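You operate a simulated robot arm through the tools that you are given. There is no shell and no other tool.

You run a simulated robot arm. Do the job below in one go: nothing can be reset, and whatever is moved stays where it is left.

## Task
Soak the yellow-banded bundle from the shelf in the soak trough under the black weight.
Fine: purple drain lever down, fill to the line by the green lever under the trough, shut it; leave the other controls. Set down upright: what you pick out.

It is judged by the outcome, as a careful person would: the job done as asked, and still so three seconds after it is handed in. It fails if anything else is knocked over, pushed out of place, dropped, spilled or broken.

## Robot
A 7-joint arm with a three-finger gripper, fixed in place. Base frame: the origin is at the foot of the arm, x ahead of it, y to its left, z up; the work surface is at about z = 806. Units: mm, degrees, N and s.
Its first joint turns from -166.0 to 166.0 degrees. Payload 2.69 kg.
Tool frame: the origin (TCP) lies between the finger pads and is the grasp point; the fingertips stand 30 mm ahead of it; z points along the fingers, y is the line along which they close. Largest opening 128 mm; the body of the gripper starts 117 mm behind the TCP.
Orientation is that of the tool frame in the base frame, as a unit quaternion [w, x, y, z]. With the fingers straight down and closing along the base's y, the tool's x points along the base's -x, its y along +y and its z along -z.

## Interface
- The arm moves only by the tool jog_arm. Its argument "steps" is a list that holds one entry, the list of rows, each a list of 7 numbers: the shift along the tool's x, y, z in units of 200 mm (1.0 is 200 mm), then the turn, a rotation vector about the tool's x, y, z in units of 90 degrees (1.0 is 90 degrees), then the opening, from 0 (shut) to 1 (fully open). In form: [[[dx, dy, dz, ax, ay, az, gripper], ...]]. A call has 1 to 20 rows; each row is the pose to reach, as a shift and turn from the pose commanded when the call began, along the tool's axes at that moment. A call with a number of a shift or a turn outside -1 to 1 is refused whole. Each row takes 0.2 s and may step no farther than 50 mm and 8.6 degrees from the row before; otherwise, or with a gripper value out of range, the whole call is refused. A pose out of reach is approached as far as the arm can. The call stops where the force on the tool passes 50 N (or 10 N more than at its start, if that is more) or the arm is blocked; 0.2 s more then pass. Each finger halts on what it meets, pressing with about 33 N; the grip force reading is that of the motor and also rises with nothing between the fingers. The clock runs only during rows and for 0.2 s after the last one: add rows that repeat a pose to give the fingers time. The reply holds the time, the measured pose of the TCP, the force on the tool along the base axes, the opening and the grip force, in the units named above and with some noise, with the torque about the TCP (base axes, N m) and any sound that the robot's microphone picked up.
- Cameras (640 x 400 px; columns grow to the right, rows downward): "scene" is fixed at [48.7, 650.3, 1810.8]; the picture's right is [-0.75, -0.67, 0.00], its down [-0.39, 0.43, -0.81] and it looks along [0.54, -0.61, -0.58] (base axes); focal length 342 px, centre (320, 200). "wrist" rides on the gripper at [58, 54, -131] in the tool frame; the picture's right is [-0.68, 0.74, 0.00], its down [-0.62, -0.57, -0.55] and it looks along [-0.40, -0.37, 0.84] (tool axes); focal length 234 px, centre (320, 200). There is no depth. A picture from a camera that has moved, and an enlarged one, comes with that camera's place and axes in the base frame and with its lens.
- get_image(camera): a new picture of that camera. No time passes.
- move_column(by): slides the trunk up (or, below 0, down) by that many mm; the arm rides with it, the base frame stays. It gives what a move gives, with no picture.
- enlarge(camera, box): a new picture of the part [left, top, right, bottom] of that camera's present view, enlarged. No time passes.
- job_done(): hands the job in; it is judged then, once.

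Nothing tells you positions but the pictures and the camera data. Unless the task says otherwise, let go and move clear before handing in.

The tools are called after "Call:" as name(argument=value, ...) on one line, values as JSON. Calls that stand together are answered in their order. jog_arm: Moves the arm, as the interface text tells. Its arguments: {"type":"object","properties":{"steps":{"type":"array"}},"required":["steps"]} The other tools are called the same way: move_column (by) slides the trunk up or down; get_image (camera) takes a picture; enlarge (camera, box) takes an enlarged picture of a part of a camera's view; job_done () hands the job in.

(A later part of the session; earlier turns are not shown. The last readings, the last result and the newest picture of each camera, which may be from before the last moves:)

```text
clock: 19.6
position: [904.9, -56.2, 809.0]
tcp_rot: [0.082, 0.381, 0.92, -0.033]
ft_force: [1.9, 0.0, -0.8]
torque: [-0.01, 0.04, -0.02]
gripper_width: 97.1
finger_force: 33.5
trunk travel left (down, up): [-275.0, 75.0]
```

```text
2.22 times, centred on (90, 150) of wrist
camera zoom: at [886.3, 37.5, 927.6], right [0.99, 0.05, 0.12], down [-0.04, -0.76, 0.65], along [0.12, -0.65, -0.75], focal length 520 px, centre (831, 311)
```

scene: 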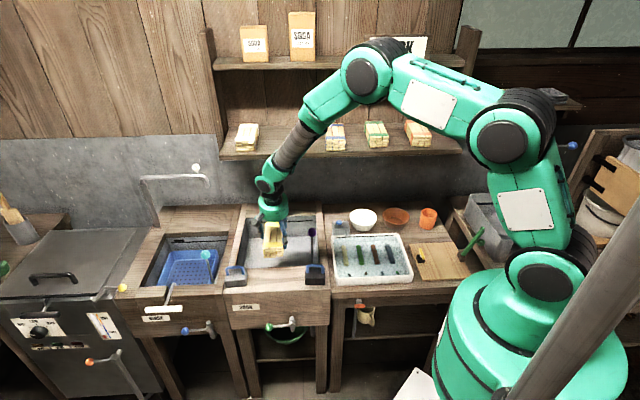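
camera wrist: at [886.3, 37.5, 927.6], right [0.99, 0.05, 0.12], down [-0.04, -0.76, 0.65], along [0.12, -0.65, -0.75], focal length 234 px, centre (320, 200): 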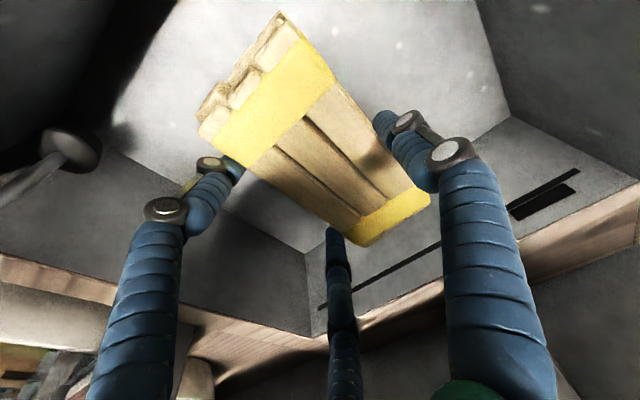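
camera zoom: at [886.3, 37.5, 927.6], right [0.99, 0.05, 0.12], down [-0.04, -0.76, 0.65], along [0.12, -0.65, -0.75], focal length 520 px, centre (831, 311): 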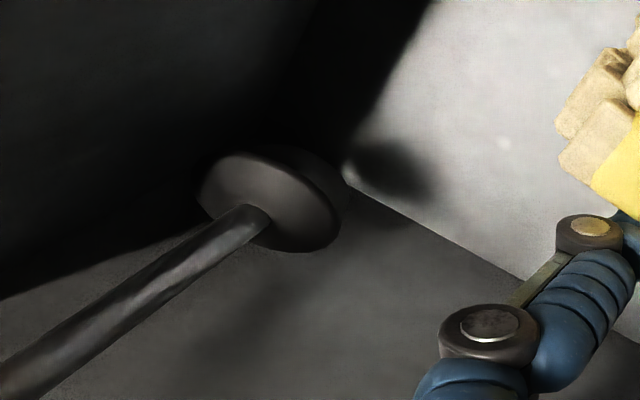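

Call:
jog_arm(steps=[[[0.017, 0, 0.0985, 0, 0, 0, 0.6], [0.0345, 0, 0.197, 0, 0, 0, 0.6], [0.0518, 0, 0.2955, 0, 0, 0, 0.6]]])

Call:
get_image(camera="wrist")

Call:
enlarge(camera="scene", box=[250, 200, 330, 280])

```text
clock: 20.4
position: [904.4, -56.6, 748.5]
tcp_rot: [0.081, 0.381, 0.92, -0.034]
ft_force: [0.6, -0.2, -0.7]
torque: [0.0, 0.03, 0.01]
gripper_width: 97.1
finger_force: 32.3
trunk travel left (down, up): [-275.0, 75.0]
```

```text
taken
camera wrist: at [886.6, 37.4, 868.5], right [0.99, 0.05, 0.12], down [-0.04, -0.76, 0.65], along [0.12, -0.65, -0.75], focal length 234 px, centre (320, 200)
```

wrist: 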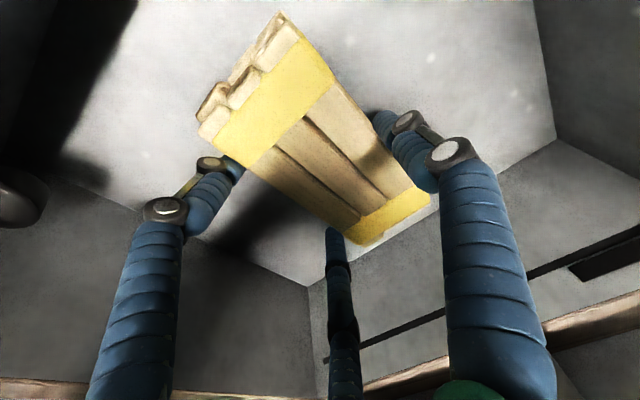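

```text
5.00 times, centred on (290, 240) of scene
camera zoom: at [48.7, 650.3, 1810.8], right [-0.75, -0.67, 0.0], down [-0.39, 0.43, -0.81], along [0.54, -0.61, -0.58], focal length 1711 px, centre (470, 0)
```

zoom: 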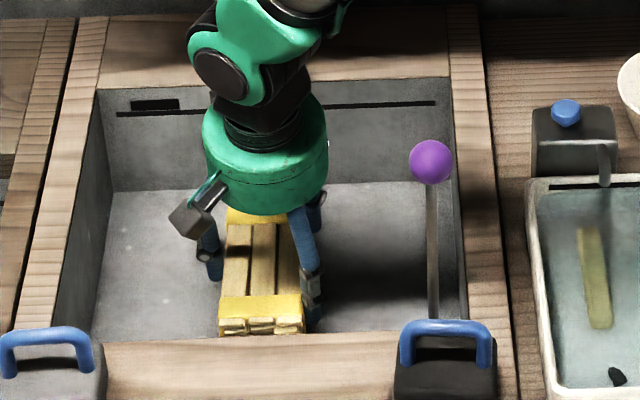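

Call:
jog_arm(steps=[[[0.0065, 0, 0.037, 0, 0, 0, 0.6], [0.013, 0, 0.074, 0, 0, 0, 0.6]]])

Call:
jog_arm(steps=[[[0.0035, 0, 0.0197, 0, 0, 0, 0.6], [0.0035, 0, 0.0197, 0, 0, 0, 0.6]]])

```text
clock: 21.0
position: [905.1, -56.6, 739.5]
tcp_rot: [0.083, 0.381, 0.92, -0.034]
ft_force: [-12.0, -0.1, 28.3]
torque: [0.59, 0.43, 0.22]
gripper_width: 97.0
finger_force: 32.8
trunk travel left (down, up): [-275.0, 75.0]
```

```text
clock: 21.6
position: [906.1, -57.5, 733.5]
tcp_rot: [0.083, 0.381, 0.92, -0.032]
ft_force: [5.0, -7.7, 25.8]
torque: [0.08, -0.47, -0.46]
gripper_width: 97.2
finger_force: 32.9
trunk travel left (down, up): [-275.0, 75.0]
```

Call:
get_image(camera="wrist")

Call:
enlarge(camera="scene", box=[250, 200, 330, 280])

Call:
enlarge(camera="wrist", box=[180, 0, 450, 260])

```text
taken
camera wrist: at [887.0, 36.7, 852.4], right [0.99, 0.05, 0.12], down [-0.04, -0.76, 0.65], along [0.13, -0.65, -0.75], focal length 234 px, centre (320, 200)
```

wrist: 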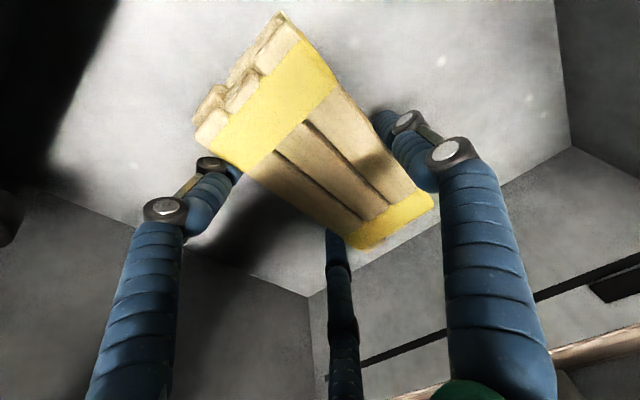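

```text
5.00 times, centred on (290, 240) of scene
camera zoom: at [48.7, 650.3, 1810.8], right [-0.75, -0.67, 0.0], down [-0.39, 0.43, -0.81], along [0.54, -0.61, -0.58], focal length 1711 px, centre (470, 0)
```

zoom: 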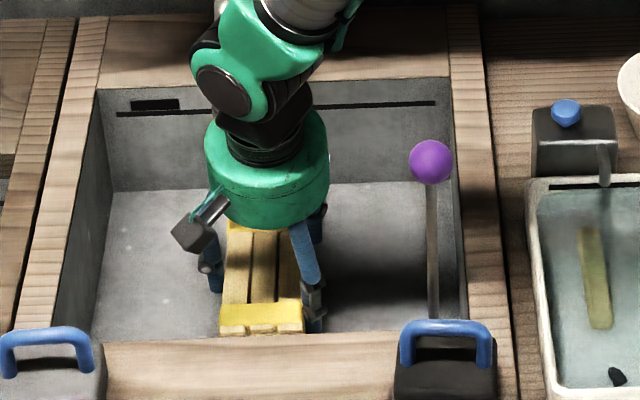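

```text
1.54 times, centred on (315, 130) of wrist
camera zoom: at [887.0, 36.7, 852.4], right [0.99, 0.05, 0.12], down [-0.04, -0.76, 0.65], along [0.13, -0.65, -0.75], focal length 360 px, centre (328, 308)
```

zoom: 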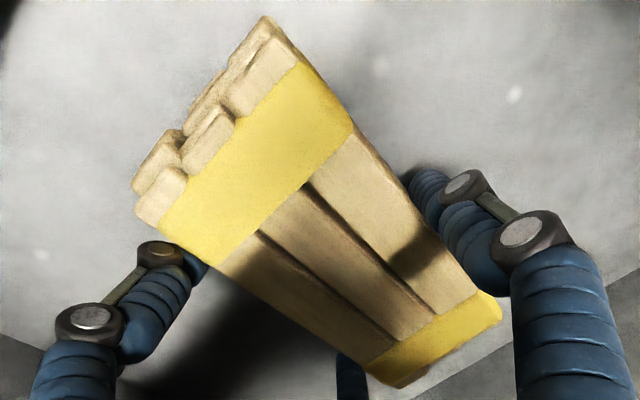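

Call:
jog_arm(steps=[[[0.0017, 0, 0.01, 0, 0, 0, 0.6], [0.0035, 0, 0.0197, 0, 0, 0, 0.6], [0.0035, 0, 0.0197, 0, 0, 0, 0.6]]])

Call:
get_image(camera="wrist")

```text
clock: 22.4
position: [906.0, -56.7, 727.0]
tcp_rot: [0.082, 0.381, 0.92, -0.033]
ft_force: [10.4, 1.4, 26.9]
torque: [0.35, -0.83, -0.16]
gripper_width: 97.2
finger_force: 33.3
trunk travel left (down, up): [-275.0, 75.0]
```

```text
taken
camera wrist: at [886.1, 37.5, 847.8], right [0.99, 0.05, 0.12], down [-0.04, -0.76, 0.65], along [0.12, -0.65, -0.75], focal length 234 px, centre (320, 200)
```

wrist: 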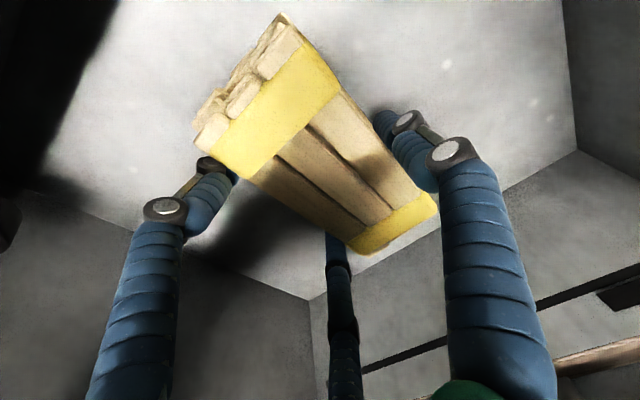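

The bundle is resting on the trough floor and starting to slide in the grip. I open the fingers and check.

Call:
jog_arm(steps=[[[0, 0, 0, 0, 0, 0, 0.7], [0, 0, 0, 0, 0, 0, 0.85], [0, 0, 0, 0, 0, 0, 1], [0, 0, 0, 0, 0, 0, 1]]])

Call:
get_image(camera="wrist")

Call:
enlarge(camera="scene", box=[250, 200, 330, 280])

```text
clock: 23.4
position: [903.2, -57.3, 726.0]
tcp_rot: [0.08, 0.382, 0.92, -0.034]
ft_force: [-0.7, 0.7, -0.2]
torque: [-0.01, -0.04, -0.03]
gripper_width: 128.0
finger_force: 0.1
trunk travel left (down, up): [-275.0, 75.0]
```

```text
taken
camera wrist: at [885.1, 37.0, 845.3], right [0.99, 0.05, 0.12], down [-0.04, -0.76, 0.65], along [0.12, -0.65, -0.75], focal length 234 px, centre (320, 200)
```

wrist: 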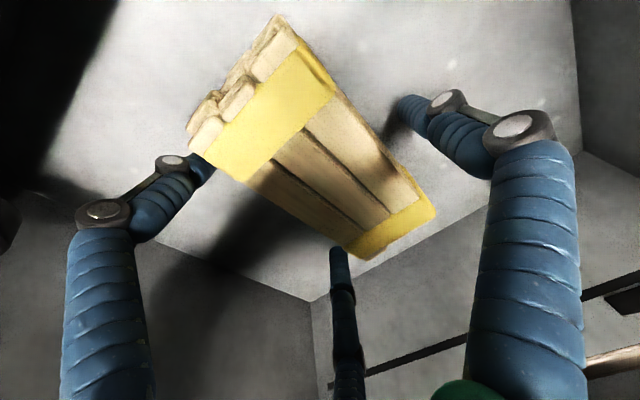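

```text
5.00 times, centred on (290, 240) of scene
camera zoom: at [48.7, 650.3, 1810.8], right [-0.75, -0.67, 0.0], down [-0.39, 0.43, -0.81], along [0.54, -0.61, -0.58], focal length 1711 px, centre (470, 0)
```

zoom: 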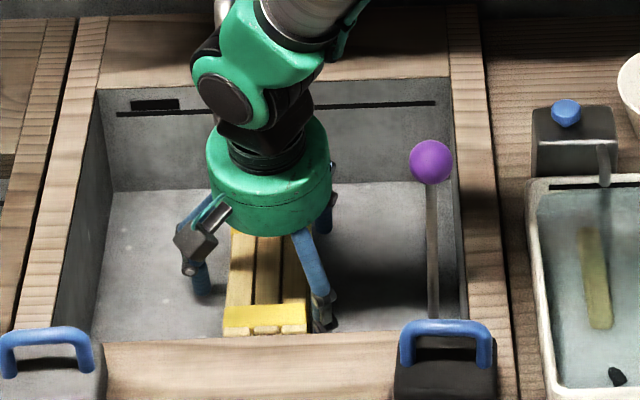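

Call:
jog_arm(steps=[[[0, -0.015, -0.05, 0, 0, 0, 1], [0, -0.015, -0.15, 0, 0, 0, 1], [0, -0.015, -0.3, 0, 0, 0, 1], [0, -0.015, -0.5, 0, 0, 0, 1], [0, -0.015, -0.74, 0, 0, 0, 1], [0, -0.015, -0.98, 0, 0, 0, 1]]])

Call:
get_image(camera="wrist")

Call:
enlarge(camera="scene", box=[210, 180, 350, 300])

```text
clock: 24.8
position: [877.1, -33.3, 921.3]
tcp_rot: [0.079, 0.381, 0.92, -0.033]
ft_force: [-0.3, 0.4, -0.9]
torque: [-0.01, -0.05, 0.04]
gripper_width: 128.0
finger_force: 0.0
trunk travel left (down, up): [-275.0, 75.0]
```

```text
taken
camera wrist: at [858.4, 60.7, 1040.2], right [0.99, 0.05, 0.12], down [-0.04, -0.76, 0.65], along [0.12, -0.65, -0.75], focal length 234 px, centre (320, 200)
```

wrist: 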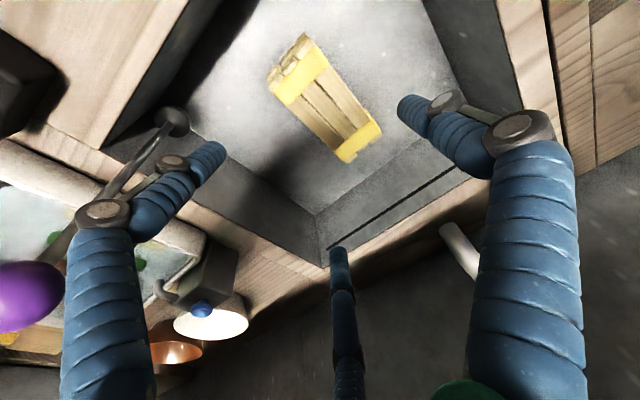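

```text
3.33 times, centred on (280, 240) of scene
camera zoom: at [48.7, 650.3, 1810.8], right [-0.75, -0.67, 0.0], down [-0.39, 0.43, -0.81], along [0.54, -0.61, -0.58], focal length 1140 px, centre (453, 67)
```

zoom: 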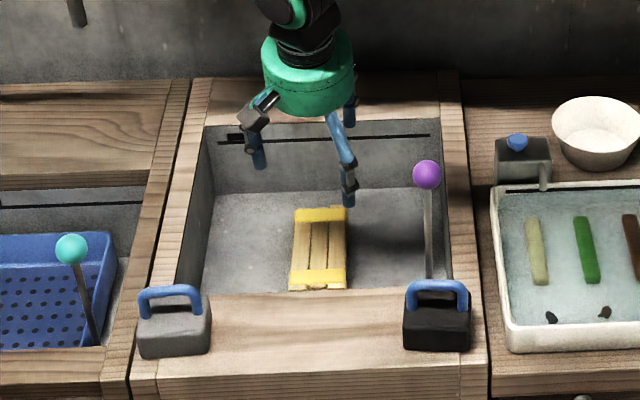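

The bundle lies flat in the trough. Next is the purple drain lever, whose ball is at about (717, -60, 967). I go above it with the tool upright and take hold of the ball.

Call:
jog_arm(steps=[[[-0.034, 0, -0.197, 0, 0.037, 0, 0.8], [-0.067, 0, -0.394, 0, 0.073, 0, 0.7], [-0.101, 0, -0.591, 0, 0.109, 0, 0.7]]])

```text
clock: 25.6
position: [873.5, -34.4, 1033.9]
tcp_rot: [-0.004, 0.382, 0.924, -0.003]
ft_force: [0.2, 5.8, -28.0]
torque: [0.08, 1.44, 0.24]
gripper_width: 89.6
finger_force: 0.0
trunk travel left (down, up): [-275.0, 75.0]
```

The force reading suggests the palm touched the shelf's front edge from below. I come down and pull away toward the front right away.

Call:
jog_arm(steps=[[[0.03, 0, 0.05, 0, 0, 0, 0.7], [0.15, 0, 0.07, 0, 0, 0, 0.7], [0.3, 0, 0.07, 0, 0, 0, 0.7]]])

Call:
get_image(camera="scene")

Call:
enlarge(camera="scene", box=[210, 90, 450, 240])

```text
clock: 26.4
position: [836.1, 8.9, 1027.0]
tcp_rot: [0.001, 0.382, 0.924, 0.0]
ft_force: [-0.6, -0.2, 0.0]
torque: [-0.02, 0.03, -0.01]
gripper_width: 89.4
finger_force: 0.1
trunk travel left (down, up): [-275.0, 75.0]
```

```text
taken
```

scene: 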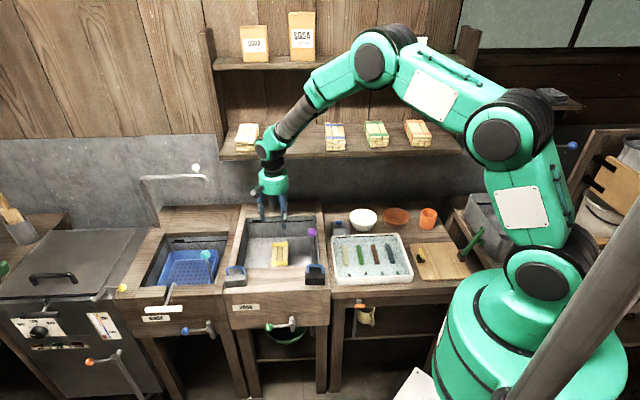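

```text
2.67 times, centred on (330, 165) of scene
camera zoom: at [48.7, 650.3, 1810.8], right [-0.75, -0.67, 0.0], down [-0.39, 0.43, -0.81], along [0.54, -0.61, -0.58], focal length 912 px, centre (293, 293)
```

zoom: 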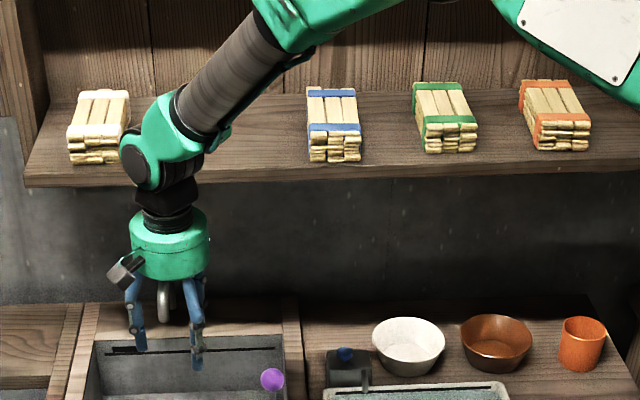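

Call:
jog_arm(steps=[[[0.044, -0.166, -0.165, 0, 0, 0, 0.7], [0.0875, -0.331, -0.165, 0, 0, 0, 0.7], [0.131, -0.497, -0.165, 0, 0, 0, 0.7], [0.175, -0.6625, -0.165, 0, 0, 0, 0.7]]])

Call:
get_image(camera="wrist")

Call:
enlarge(camera="scene", box=[260, 170, 360, 290])

```text
clock: 27.4
position: [715.6, -62.2, 1059.7]
tcp_rot: [0.002, 0.382, 0.924, 0.0]
ft_force: [1.1, -0.4, -0.4]
torque: [0.0, 0.02, 0.0]
gripper_width: 89.5
finger_force: 0.1
trunk travel left (down, up): [-275.0, 75.0]
```

```text
taken
camera wrist: at [711.9, 16.7, 1191.5], right [1.0, 0.04, 0.0], down [0.03, -0.83, 0.55], along [0.03, -0.55, -0.83], focal length 234 px, centre (320, 200)
```

wrist: 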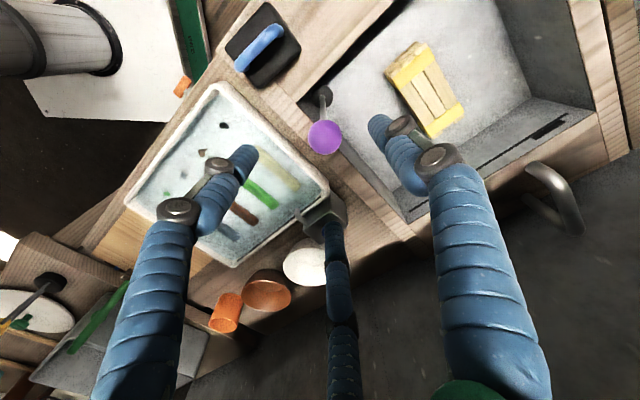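

```text
3.33 times, centred on (310, 230) of scene
camera zoom: at [48.7, 650.3, 1810.8], right [-0.75, -0.67, 0.0], down [-0.39, 0.43, -0.81], along [0.54, -0.61, -0.58], focal length 1140 px, centre (353, 100)
```

zoom: 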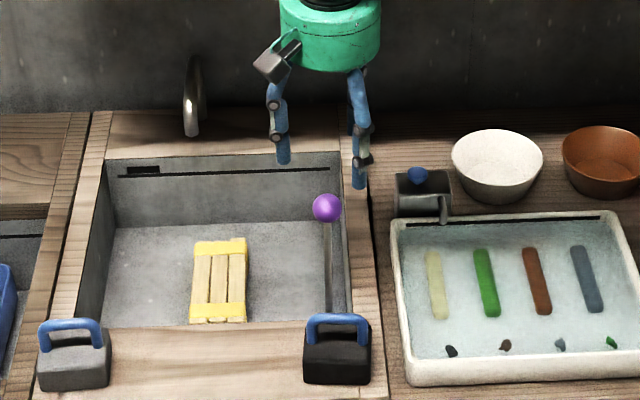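

Call:
jog_arm(steps=[[[0, 0.03, 0.15, 0, 0, 0, 0.7], [0, 0.03, 0.31, 0, 0, 0, 0.7], [0, 0.03, 0.46, 0, 0, 0, 0.7]]])

Call:
enlarge(camera="scene", box=[260, 170, 360, 290])

Call:
get_image(camera="wrist")

```text
clock: 28.2
position: [719.3, -58.6, 967.3]
tcp_rot: [0.002, 0.383, 0.924, -0.001]
ft_force: [0.6, -0.4, 1.3]
torque: [0.01, 0.01, -0.03]
gripper_width: 89.7
finger_force: 0.0
trunk travel left (down, up): [-275.0, 75.0]
```

```text
3.33 times, centred on (310, 230) of scene
camera zoom: at [48.7, 650.3, 1810.8], right [-0.75, -0.67, 0.0], down [-0.39, 0.43, -0.81], along [0.54, -0.61, -0.58], focal length 1140 px, centre (353, 100)
```

zoom: 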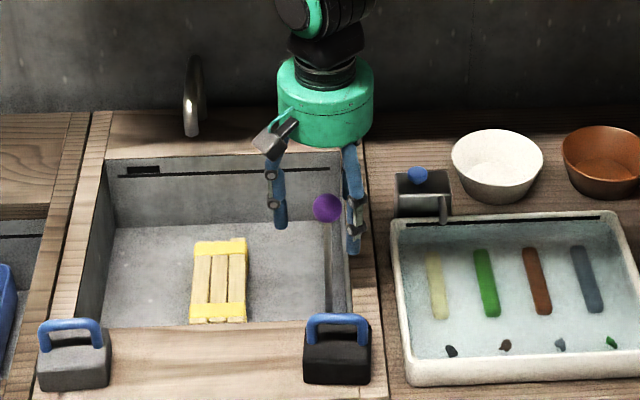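

```text
taken
camera wrist: at [716.4, 20.9, 1097.7], right [1.0, 0.04, 0.0], down [0.03, -0.83, 0.55], along [0.03, -0.55, -0.83], focal length 234 px, centre (320, 200)
```

wrist: 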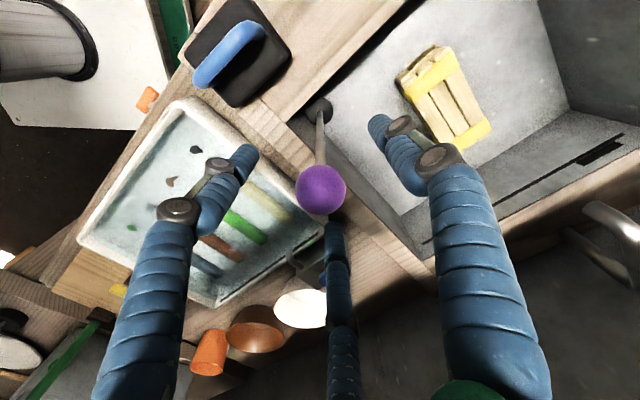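

Call:
jog_arm(steps=[[[0, 0, 0, 0, 0, 0, 0.5], [0, 0, 0, 0, 0, 0, 0.3], [0, 0, 0, 0, 0, 0, 0.2], [0, 0, 0, 0, 0, 0, 0.2]]])

Call:
jog_arm(steps=[[[0, 0, 0.02, 0, 0, 0, 0.2], [0, 0, 0.04, 0, 0, 0, 0.2], [0, 0, 0.06, 0, 0, 0, 0.2]]])

Call:
get_image(camera="wrist")

Call:
enlarge(camera="scene", box=[260, 170, 360, 290])

```text
clock: 29.2
position: [719.6, -58.8, 964.9]
tcp_rot: [0.002, 0.382, 0.924, -0.001]
ft_force: [2.7, 1.4, -2.4]
torque: [0.04, 0.09, 0.03]
gripper_width: 32.2
finger_force: 45.7
trunk travel left (down, up): [-275.0, 75.0]
```

```text
clock: 30.0
position: [719.5, -58.2, 954.8]
tcp_rot: [0.001, 0.383, 0.924, -0.001]
ft_force: [1.2, -9.9, -0.4]
torque: [-0.07, 0.05, -0.05]
gripper_width: 32.0
finger_force: 45.0
trunk travel left (down, up): [-275.0, 75.0]
```

```text
taken
camera wrist: at [716.6, 21.0, 1085.2], right [1.0, 0.04, 0.0], down [0.03, -0.83, 0.55], along [0.03, -0.55, -0.83], focal length 234 px, centre (320, 200)
```

wrist: 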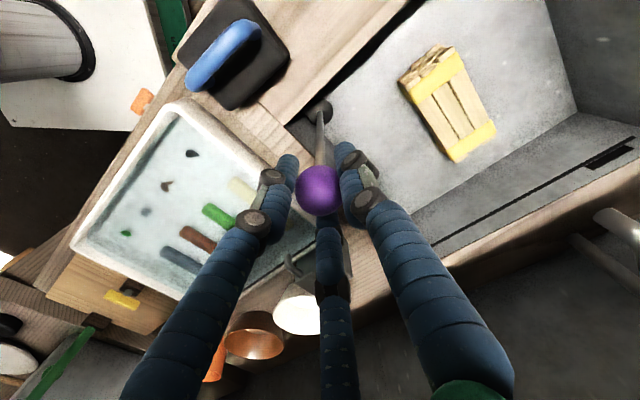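

```text
3.33 times, centred on (310, 230) of scene
camera zoom: at [48.7, 650.3, 1810.8], right [-0.75, -0.67, 0.0], down [-0.39, 0.43, -0.81], along [0.54, -0.61, -0.58], focal length 1140 px, centre (353, 100)
```

zoom: 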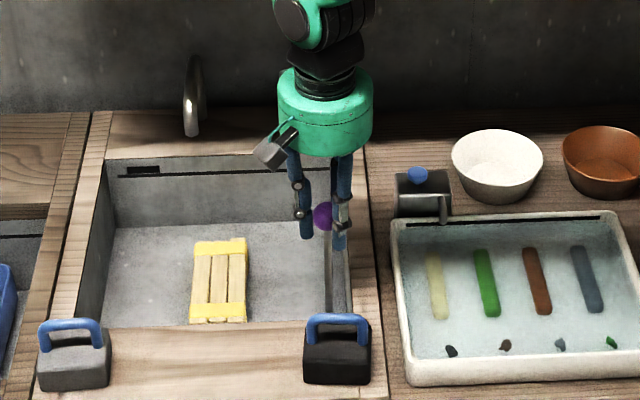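

The ball came straight down with me and with little resistance, so the lever is a vertical plunger. I keep pushing down step by step.

Call:
jog_arm(steps=[[[0, 0, 0.04, 0, 0, 0, 0.2], [0, 0, 0.08, 0, 0, 0, 0.2], [0, 0, 0.1, 0, 0, 0, 0.2]]])

Call:
get_image(camera="wrist")

Call:
enlarge(camera="scene", box=[260, 170, 360, 290])

```text
clock: 30.8
position: [718.7, -57.1, 933.5]
tcp_rot: [0.001, 0.382, 0.924, 0.0]
ft_force: [-2.2, -10.5, 0.5]
torque: [0.02, 0.12, -0.09]
gripper_width: 31.7
finger_force: 44.6
trunk travel left (down, up): [-275.0, 75.0]
```

```text
taken
camera wrist: at [716.8, 21.0, 1065.0], right [1.0, 0.04, 0.0], down [0.04, -0.83, 0.55], along [0.02, -0.55, -0.83], focal length 234 px, centre (320, 200)
```

wrist: 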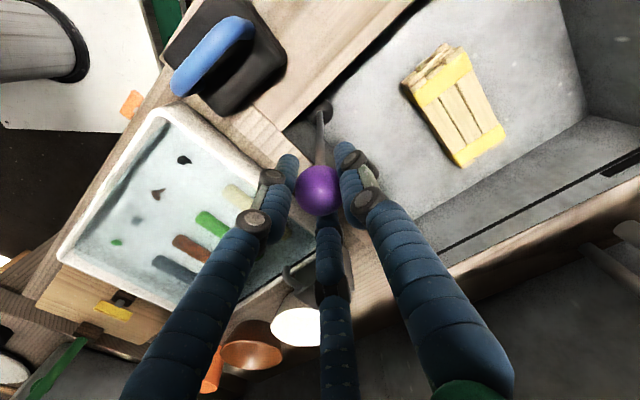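

```text
3.33 times, centred on (310, 230) of scene
camera zoom: at [48.7, 650.3, 1810.8], right [-0.75, -0.67, 0.0], down [-0.39, 0.43, -0.81], along [0.54, -0.61, -0.58], focal length 1140 px, centre (353, 100)
```

zoom: 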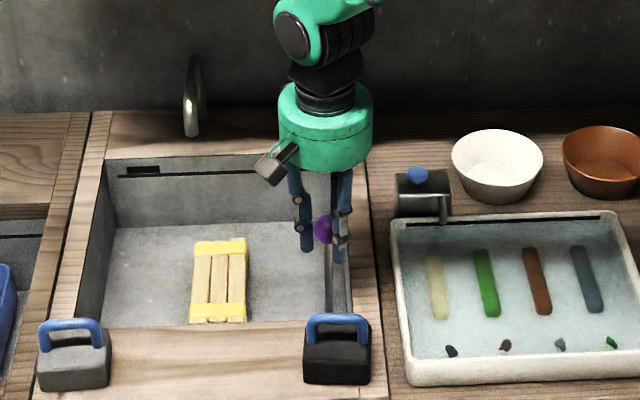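

Call:
jog_arm(steps=[[[0, 0, 0.04, 0, 0, 0, 0.2], [0, 0, 0.08, 0, 0, 0, 0.2], [0, 0, 0.12, 0, 0, 0, 0.2]]])

Call:
jog_arm(steps=[[[0, 0, 0.04, 0, 0, 0, 0.2], [0, 0, 0.08, 0, 0, 0, 0.2]]])

Call:
get_image(camera="wrist")

Call:
enlarge(camera="scene", box=[260, 170, 360, 290])

```text
clock: 31.4
position: [719.6, -58.2, 924.9]
tcp_rot: [0.004, 0.382, 0.924, -0.001]
ft_force: [-21.3, -2.5, 31.1]
torque: [-0.12, 0.61, 0.02]
gripper_width: 33.5
finger_force: 45.3
trunk travel left (down, up): [-275.0, 75.0]
stopped in row 3: the force on the tool passed its limit at 58 N (the readings are from after the stop); the commanded pose is now the measured one
```

```text
clock: 31.7
position: [720.2, -57.7, 924.7]
tcp_rot: [0.002, 0.382, 0.924, 0.0]
ft_force: [-19.6, -1.5, 29.6]
torque: [-0.06, 0.52, 0.02]
gripper_width: 34.3
finger_force: 44.8
trunk travel left (down, up): [-275.0, 75.0]
stopped in row 1: the force on the tool passed its limit at 55 N (the readings are from after the stop); the commanded pose is now the measured one
```

```text
taken
camera wrist: at [716.6, 21.1, 1055.4], right [1.0, 0.04, 0.0], down [0.03, -0.83, 0.55], along [0.03, -0.55, -0.83], focal length 234 px, centre (320, 200)
```

wrist: 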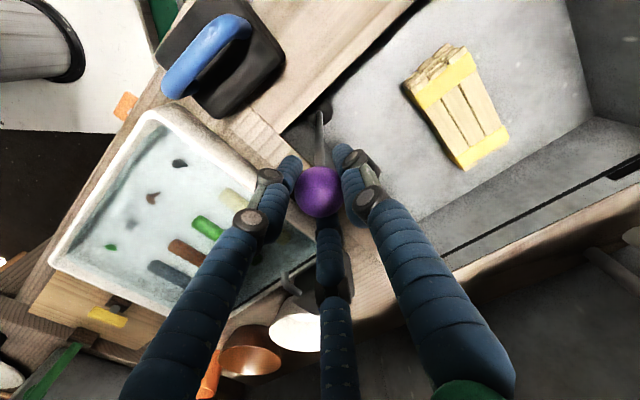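

```text
3.33 times, centred on (310, 230) of scene
camera zoom: at [48.7, 650.3, 1810.8], right [-0.75, -0.67, 0.0], down [-0.39, 0.43, -0.81], along [0.54, -0.61, -0.58], focal length 1140 px, centre (353, 100)
```

zoom: 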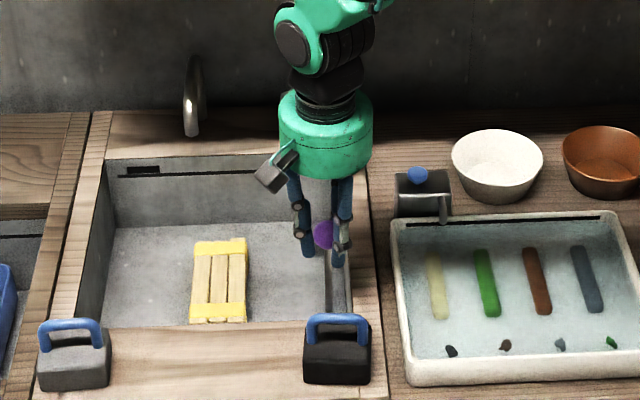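

The plunger met a hard stop about 42 mm down, so the drain should be closed. I let go and rise to check that it stays down.

Call:
jog_arm(steps=[[[0, 0, 0, 0, 0, 0, 0.4], [0, 0, 0, 0, 0, 0, 0.7], [0, 0, 0, 0, 0, 0, 0.7], [0, 0, -0.15, 0, 0, 0, 0.7], [0, 0, -0.35, 0, 0, 0, 0.7], [0, 0, -0.55, 0, 0, 0, 0.7]]])

Call:
get_image(camera="wrist")

Call:
enlarge(camera="scene", box=[260, 200, 360, 290])

Call:
enlarge(camera="wrist", box=[200, 0, 400, 180])

```text
clock: 33.1
position: [720.9, -57.4, 1033.7]
tcp_rot: [0.001, 0.382, 0.924, -0.001]
ft_force: [-0.3, -0.9, -0.5]
torque: [-0.03, -0.02, -0.03]
gripper_width: 89.7
finger_force: 0.0
trunk travel left (down, up): [-275.0, 75.0]
```

```text
taken
camera wrist: at [716.6, 22.0, 1164.0], right [1.0, 0.04, 0.0], down [0.03, -0.83, 0.55], along [0.03, -0.55, -0.83], focal length 234 px, centre (320, 200)
```

wrist: 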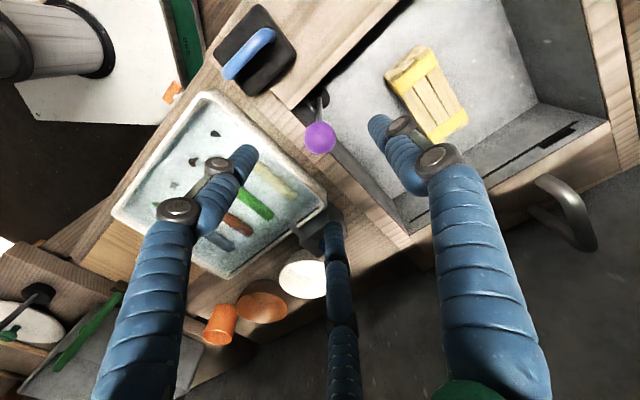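

```text
4.44 times, centred on (310, 245) of scene
camera zoom: at [48.7, 650.3, 1810.8], right [-0.75, -0.67, 0.0], down [-0.39, 0.43, -0.81], along [0.54, -0.61, -0.58], focal length 1520 px, centre (364, 0)
```

zoom: 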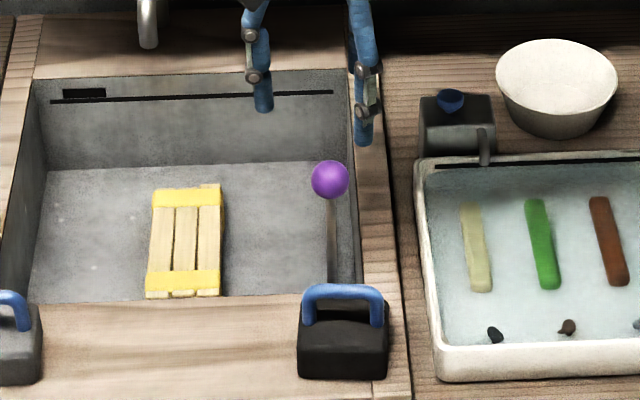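

```text
2.22 times, centred on (300, 90) of wrist
camera zoom: at [716.6, 22.0, 1164.0], right [1.0, 0.04, 0.0], down [0.03, -0.83, 0.55], along [0.03, -0.55, -0.83], focal length 520 px, centre (364, 444)
```

zoom: 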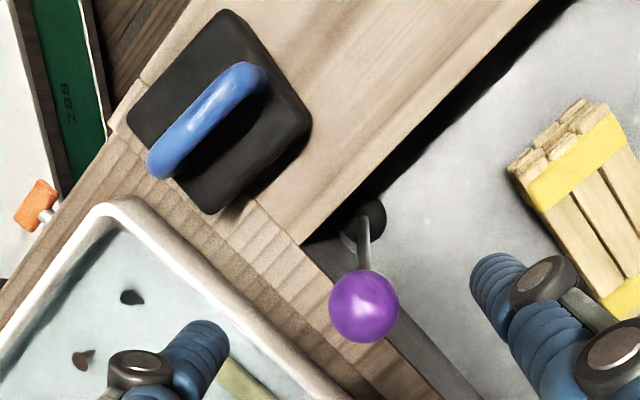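

Call:
enlarge(camera="scene", box=[295, 255, 335, 295])

Call:
enlarge(camera="wrist", box=[200, 0, 320, 110])

Call:
enlarge(camera="scene", box=[215, 255, 255, 295])

```text
10.00 times, centred on (315, 275) of scene
camera zoom: at [48.7, 650.3, 1810.8], right [-0.75, -0.67, 0.0], down [-0.39, 0.43, -0.81], along [0.54, -0.61, -0.58], focal length 3421 px, centre (370, -550)
```

zoom: 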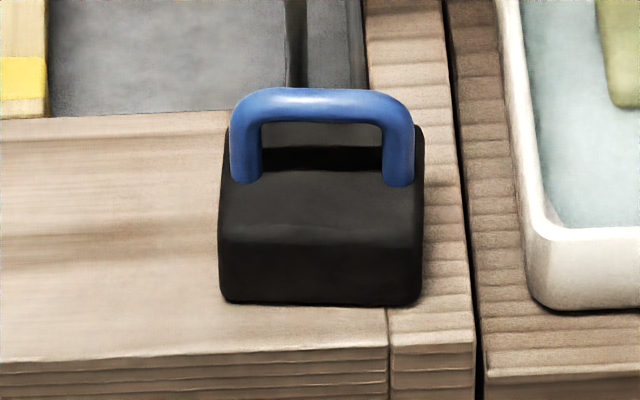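

```text
3.64 times, centred on (260, 55) of wrist
camera zoom: at [716.6, 22.0, 1164.0], right [1.0, 0.04, 0.0], down [0.03, -0.83, 0.55], along [0.03, -0.55, -0.83], focal length 852 px, centre (538, 727)
```

zoom: 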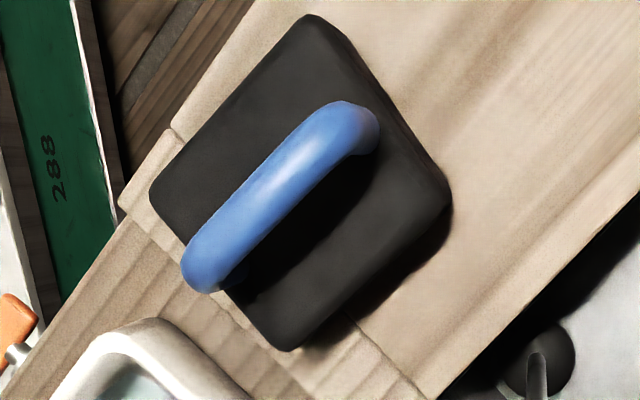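

```text
10.00 times, centred on (235, 275) of scene
camera zoom: at [48.7, 650.3, 1810.8], right [-0.75, -0.67, 0.0], down [-0.39, 0.43, -0.81], along [0.54, -0.61, -0.58], focal length 3421 px, centre (1170, -550)
```

zoom: 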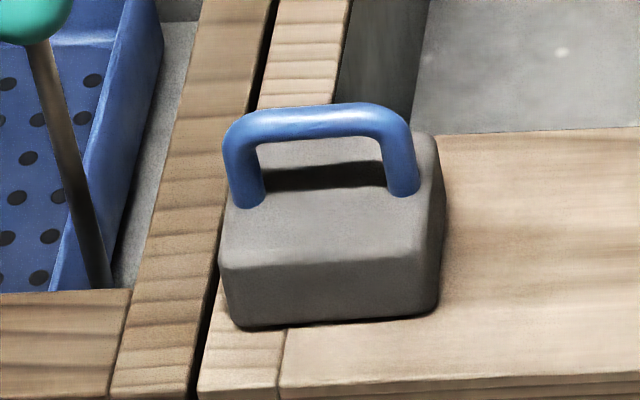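

The lever stays down. The black weight's block is at s≈464, w≈445, with its handle bar along the bench at z≈901. I turn the hand 90° so that one finger is in front of the bar and two are behind it.

Call:
jog_arm(steps=[[[0.048, -0.002, 0, 0, 0, -0.09, 0.8], [0.095, -0.005, 0, 0, 0, -0.18, 0.8], [0.143, -0.007, 0, 0, 0, -0.27, 0.8], [0.19, -0.009, 0, 0, 0, -0.36, 0.8], [0.24, -0.011, 0, 0, 0, -0.45, 0.8], [0.286, -0.014, 0, 0, 0, -0.54, 0.8], [0.334, -0.016, 0, 0, 0, -0.63, 0.8], [0.38, -0.018, 0, 0, 0, -0.72, 0.8], [0.43, -0.02, 0, 0, 0, -0.81, 0.8], [0.477, -0.023, 0, 0, 0, -0.9, 0.8], [0.525, -0.025, 0, 0, 0, -0.99, 0.8], [0.525, -0.025, 0, 0, 0, -1.0, 0.8]]])

Call:
get_image(camera="wrist")

Call:
get_image(camera="scene")

```text
clock: 35.7
position: [643.8, 14.2, 1032.9]
tcp_rot: [0.001, -0.384, 0.923, -0.003]
ft_force: [-0.5, 0.2, 0.3]
torque: [-0.01, -0.01, 0.02]
gripper_width: 102.2
finger_force: 0.1
trunk travel left (down, up): [-275.0, 75.0]
```

```text
taken
camera wrist: at [565.1, 9.9, 1162.9], right [-0.05, 1.0, 0.0], down [0.83, 0.04, 0.55], along [0.55, 0.02, -0.83], focal length 234 px, centre (320, 200)
```

wrist: 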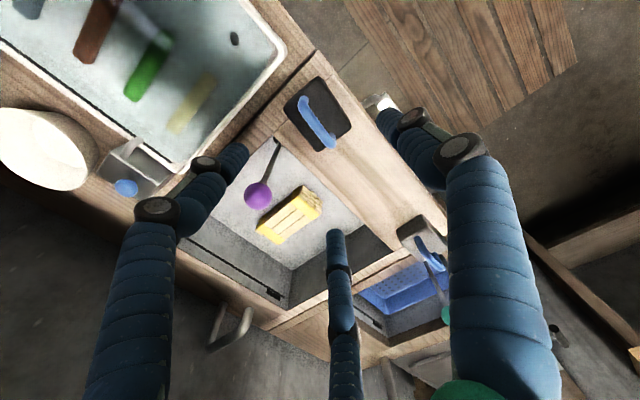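

```text
taken
```

scene: 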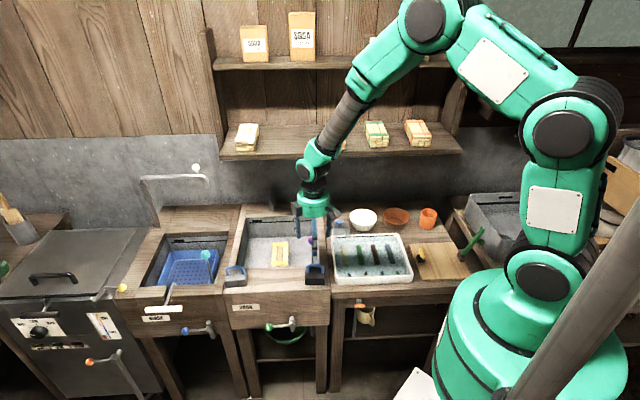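

Call:
enlarge(camera="wrist", box=[270, 60, 370, 160])

Call:
enlarge(camera="scene", box=[275, 180, 355, 300])

```text
4.00 times, centred on (320, 110) of wrist
camera zoom: at [565.1, 9.9, 1162.9], right [-0.05, 1.0, 0.0], down [0.83, 0.04, 0.55], along [0.55, 0.02, -0.83], focal length 937 px, centre (320, 560)
```

zoom: 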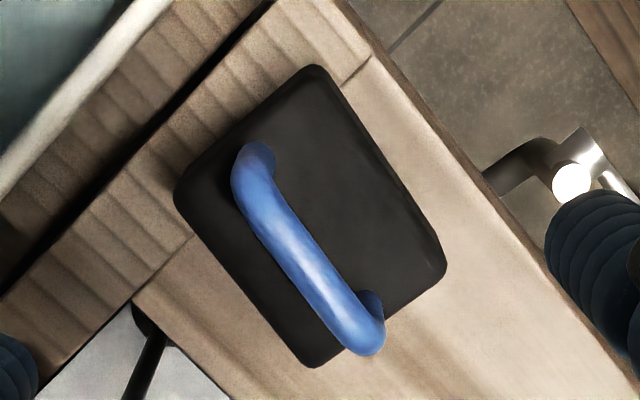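

```text
3.33 times, centred on (315, 240) of scene
camera zoom: at [48.7, 650.3, 1810.8], right [-0.75, -0.67, 0.0], down [-0.39, 0.43, -0.81], along [0.54, -0.61, -0.58], focal length 1140 px, centre (337, 67)
```

zoom: 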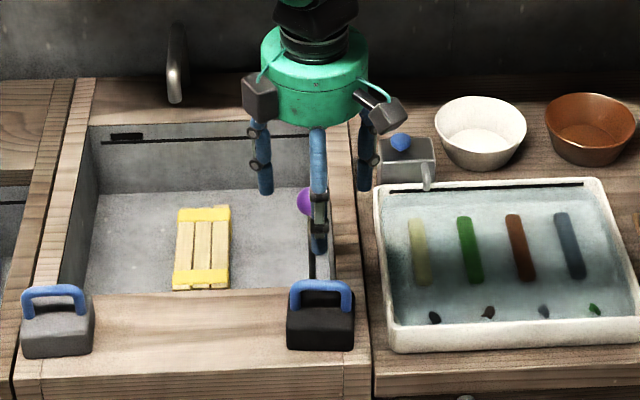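

Call:
jog_arm(steps=[[[0.025, -0.025, 0.12, 0, 0, 0, 0.8], [0.025, -0.025, 0.24, 0, 0, 0, 0.8], [0.025, -0.025, 0.38, 0, 0, 0, 0.8]]])

Call:
enlarge(camera="scene", box=[275, 200, 355, 300])

Call:
get_image(camera="wrist")

```text
clock: 36.5
position: [646.2, 5.9, 955.7]
tcp_rot: [0.002, -0.384, 0.923, -0.003]
ft_force: [0.3, 0.2, 1.0]
torque: [0.03, 0.03, 0.0]
gripper_width: 102.2
finger_force: 0.1
trunk travel left (down, up): [-275.0, 75.0]
```

```text
4.00 times, centred on (315, 250) of scene
camera zoom: at [48.7, 650.3, 1810.8], right [-0.75, -0.67, 0.0], down [-0.39, 0.43, -0.81], along [0.54, -0.61, -0.58], focal length 1368 px, centre (340, 0)
```

zoom: 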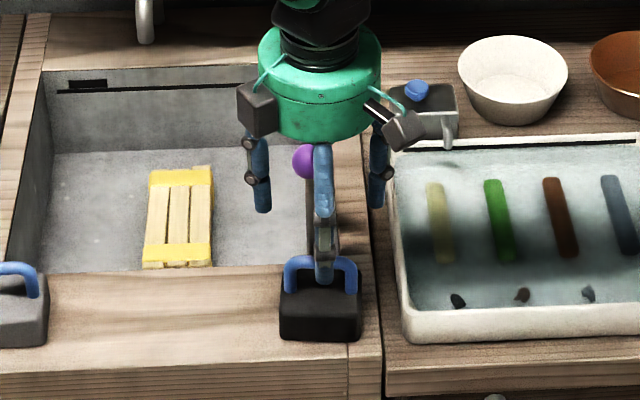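

```text
taken
camera wrist: at [566.2, 2.8, 1086.4], right [-0.04, 1.0, 0.0], down [0.83, 0.04, 0.55], along [0.55, 0.02, -0.83], focal length 234 px, centre (320, 200)
```

wrist: 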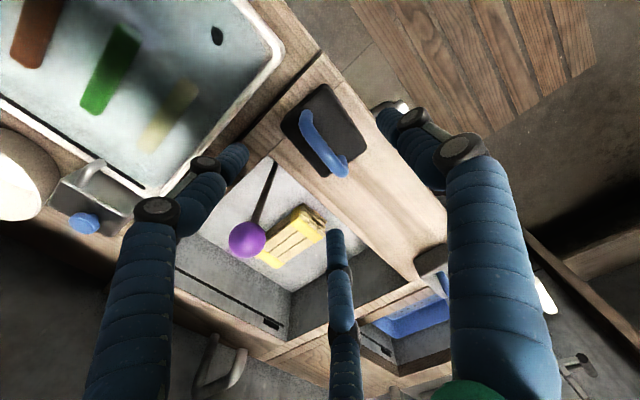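

Call:
jog_arm(steps=[[[0, 0, 0.1, 0, 0, 0, 0.8], [0, 0, 0.2, 0, 0, 0, 0.8], [0, 0, 0.29, 0, 0, 0, 0.8]]])

Call:
enlarge(camera="scene", box=[275, 220, 355, 300])

Call:
get_image(camera="wrist")

Call:
enlarge(camera="wrist", box=[220, 60, 440, 260])

```text
clock: 37.3
position: [647.3, 6.5, 898.7]
tcp_rot: [0.002, -0.383, 0.924, -0.002]
ft_force: [-0.2, -0.1, 0.6]
torque: [-0.02, 0.0, 0.0]
gripper_width: 102.2
finger_force: 0.1
trunk travel left (down, up): [-275.0, 75.0]
```

```text
5.00 times, centred on (315, 260) of scene
camera zoom: at [48.7, 650.3, 1810.8], right [-0.75, -0.67, 0.0], down [-0.39, 0.43, -0.81], along [0.54, -0.61, -0.58], focal length 1711 px, centre (345, -100)
```

zoom: 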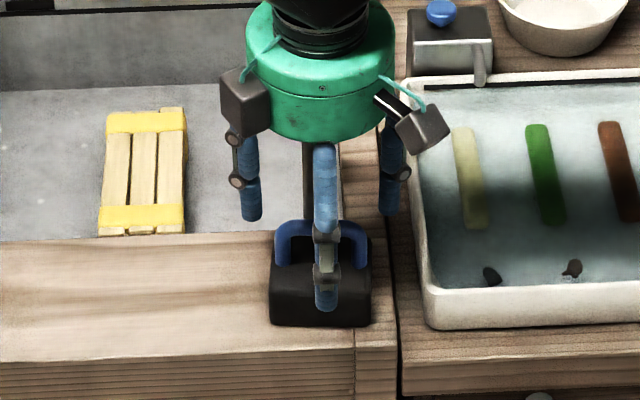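

```text
taken
camera wrist: at [566.6, 2.1, 1029.0], right [-0.04, 1.0, 0.0], down [0.83, 0.04, 0.55], along [0.55, 0.02, -0.83], focal length 234 px, centre (320, 200)
```

wrist: 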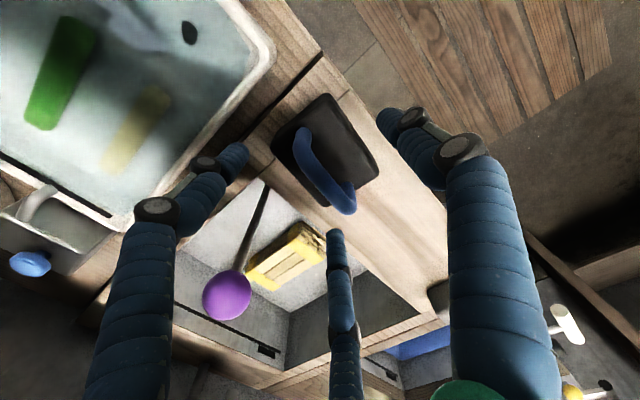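

```text
2.00 times, centred on (330, 160) of wrist
camera zoom: at [566.6, 2.1, 1029.0], right [-0.04, 1.0, 0.0], down [0.83, 0.04, 0.55], along [0.55, 0.02, -0.83], focal length 468 px, centre (300, 280)
```

zoom: 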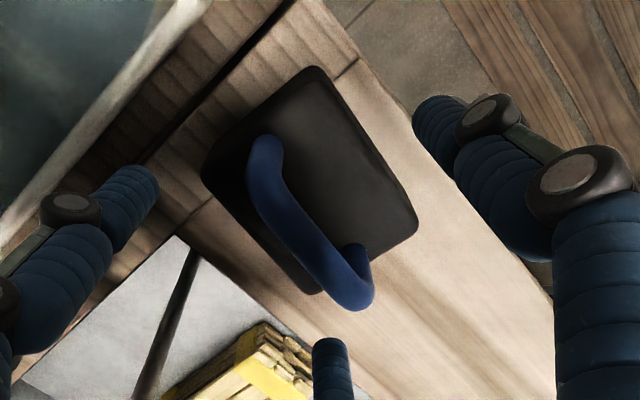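

Call:
jog_arm(steps=[[[0.015, 0.025, 0.015, 0, 0, 0, 0.8], [0.015, 0.025, 0.015, 0, 0, 0, 0.5], [0.015, 0.025, 0.015, 0, 0, 0, 0.3], [0.015, 0.025, 0.015, 0, 0, 0, 0.1], [0.015, 0.025, 0.015, 0, 0, 0, 0.0], [0.015, 0.025, 0.015, 0, 0, 0, 0.0]]])

Call:
enlarge(camera="scene", box=[275, 220, 355, 300])

Call:
enlarge(camera="wrist", box=[220, 60, 440, 260])

```text
clock: 38.7
position: [640.2, 6.1, 894.6]
tcp_rot: [0.003, -0.384, 0.923, -0.002]
ft_force: [3.0, -0.3, 3.0]
torque: [0.06, -0.04, 0.07]
gripper_width: 19.0
finger_force: 33.0
trunk travel left (down, up): [-275.0, 75.0]
```

```text
5.00 times, centred on (315, 260) of scene
camera zoom: at [48.7, 650.3, 1810.8], right [-0.75, -0.67, 0.0], down [-0.39, 0.43, -0.81], along [0.54, -0.61, -0.58], focal length 1711 px, centre (345, -100)
```

zoom: 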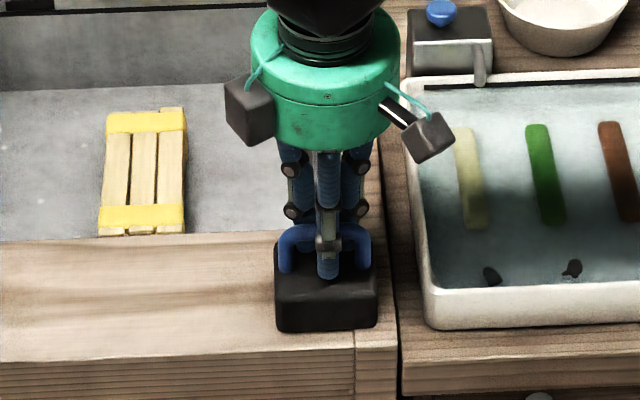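

```text
2.00 times, centred on (330, 160) of wrist
camera zoom: at [561.0, 3.3, 1026.0], right [-0.04, 1.0, 0.0], down [0.83, 0.04, 0.55], along [0.55, 0.02, -0.83], focal length 468 px, centre (300, 280)
```

zoom: 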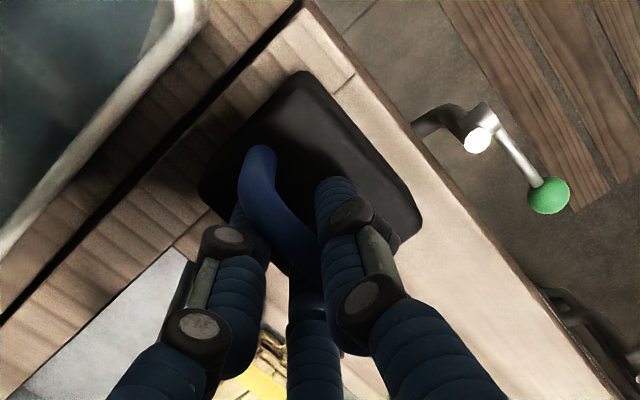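

The handle is gripped. A small test lift comes next.

Call:
jog_arm(steps=[[[0, 0, -0.03, 0, 0, 0, 0], [0, 0, -0.08, 0, 0, 0, 0], [0, 0, -0.15, 0, 0, 0, 0], [0, 0, -0.15, 0, 0, 0, 0]]])

Call:
enlarge(camera="scene", box=[275, 200, 355, 300])

Call:
enlarge(camera="wrist", box=[220, 60, 440, 260])

```text
clock: 39.7
position: [638.8, 7.3, 924.5]
tcp_rot: [0.0, -0.384, 0.923, -0.001]
ft_force: [0.1, 0.6, -5.0]
torque: [0.02, -0.01, 0.02]
gripper_width: 19.2
finger_force: 33.5
trunk travel left (down, up): [-275.0, 75.0]
```

```text
4.00 times, centred on (315, 250) of scene
camera zoom: at [48.7, 650.3, 1810.8], right [-0.75, -0.67, 0.0], down [-0.39, 0.43, -0.81], along [0.54, -0.61, -0.58], focal length 1368 px, centre (340, 0)
```

zoom: 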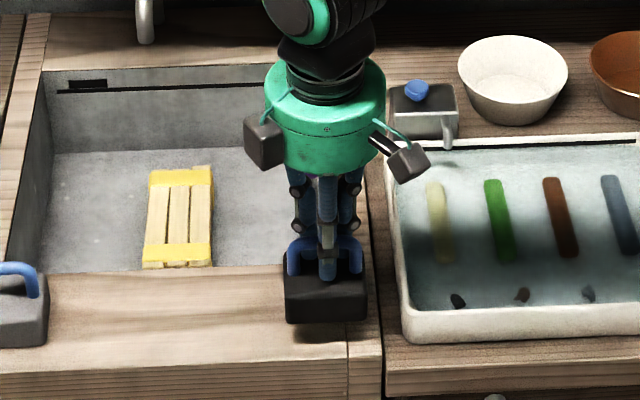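

```text
2.00 times, centred on (330, 160) of wrist
camera zoom: at [559.9, 3.1, 1056.0], right [-0.04, 1.0, 0.0], down [0.83, 0.04, 0.55], along [0.55, 0.02, -0.83], focal length 468 px, centre (300, 280)
```

zoom: 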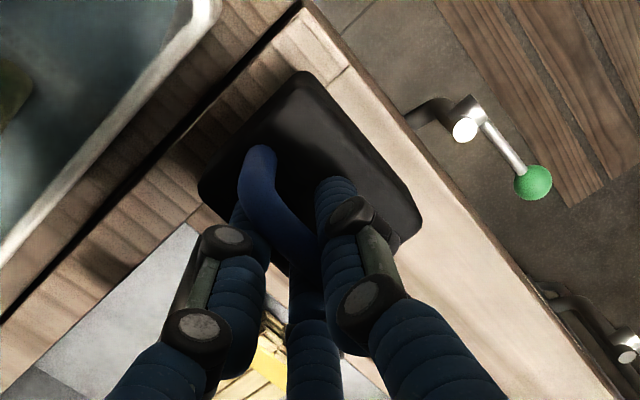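

Call:
jog_arm(steps=[[[-0.15, 0, -0.05, 0, 0, 0, 0], [-0.35, 0, -0.05, 0, 0, 0, 0], [-0.55, 0, -0.05, 0, 0, 0, 0], [-0.735, 0, -0.05, 0, 0, 0, 0]]])

Call:
jog_arm(steps=[[[0, -0.15, 0, 0, 0, 0, 0], [0, -0.35, 0, 0, 0, 0, 0], [0, -0.55, 0, 0, 0, 0, 0], [0, -0.72, 0, 0, 0, 0, 0]]])

Call:
enlarge(camera="scene", box=[215, 100, 355, 300])

Call:
get_image(camera="wrist")

```text
clock: 40.7
position: [744.9, 108.7, 934.1]
tcp_rot: [0.0, -0.383, 0.924, -0.002]
ft_force: [0.7, 0.0, -4.1]
torque: [0.0, -0.03, 0.0]
gripper_width: 18.7
finger_force: 33.1
trunk travel left (down, up): [-275.0, 75.0]
```

```text
clock: 41.7
position: [845.1, 6.7, 935.8]
tcp_rot: [0.001, -0.383, 0.924, -0.002]
ft_force: [-0.7, 0.0, -5.5]
torque: [-0.01, -0.03, 0.0]
gripper_width: 18.6
finger_force: 33.4
trunk travel left (down, up): [-275.0, 75.0]
```

```text
2.00 times, centred on (285, 200) of scene
camera zoom: at [48.7, 650.3, 1810.8], right [-0.75, -0.67, 0.0], down [-0.39, 0.43, -0.81], along [0.54, -0.61, -0.58], focal length 684 px, centre (390, 200)
```

zoom: 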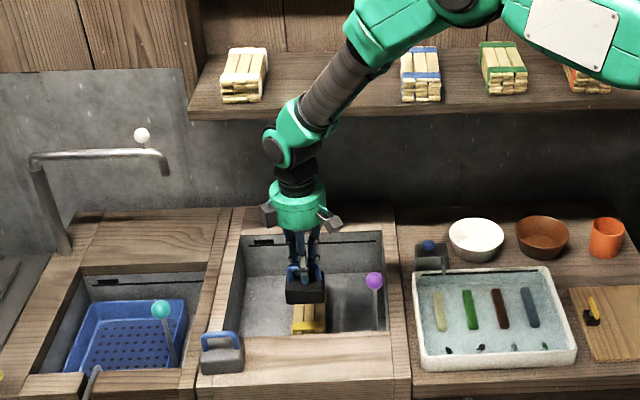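

```text
taken
camera wrist: at [765.9, 3.8, 1066.3], right [-0.04, 1.0, 0.0], down [0.83, 0.04, 0.55], along [0.55, 0.02, -0.83], focal length 234 px, centre (320, 200)
```

wrist: 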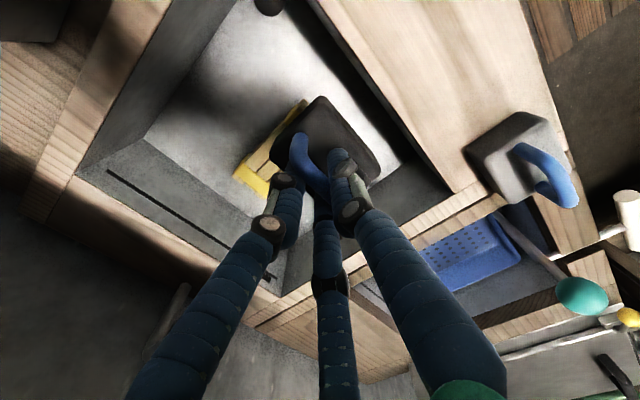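

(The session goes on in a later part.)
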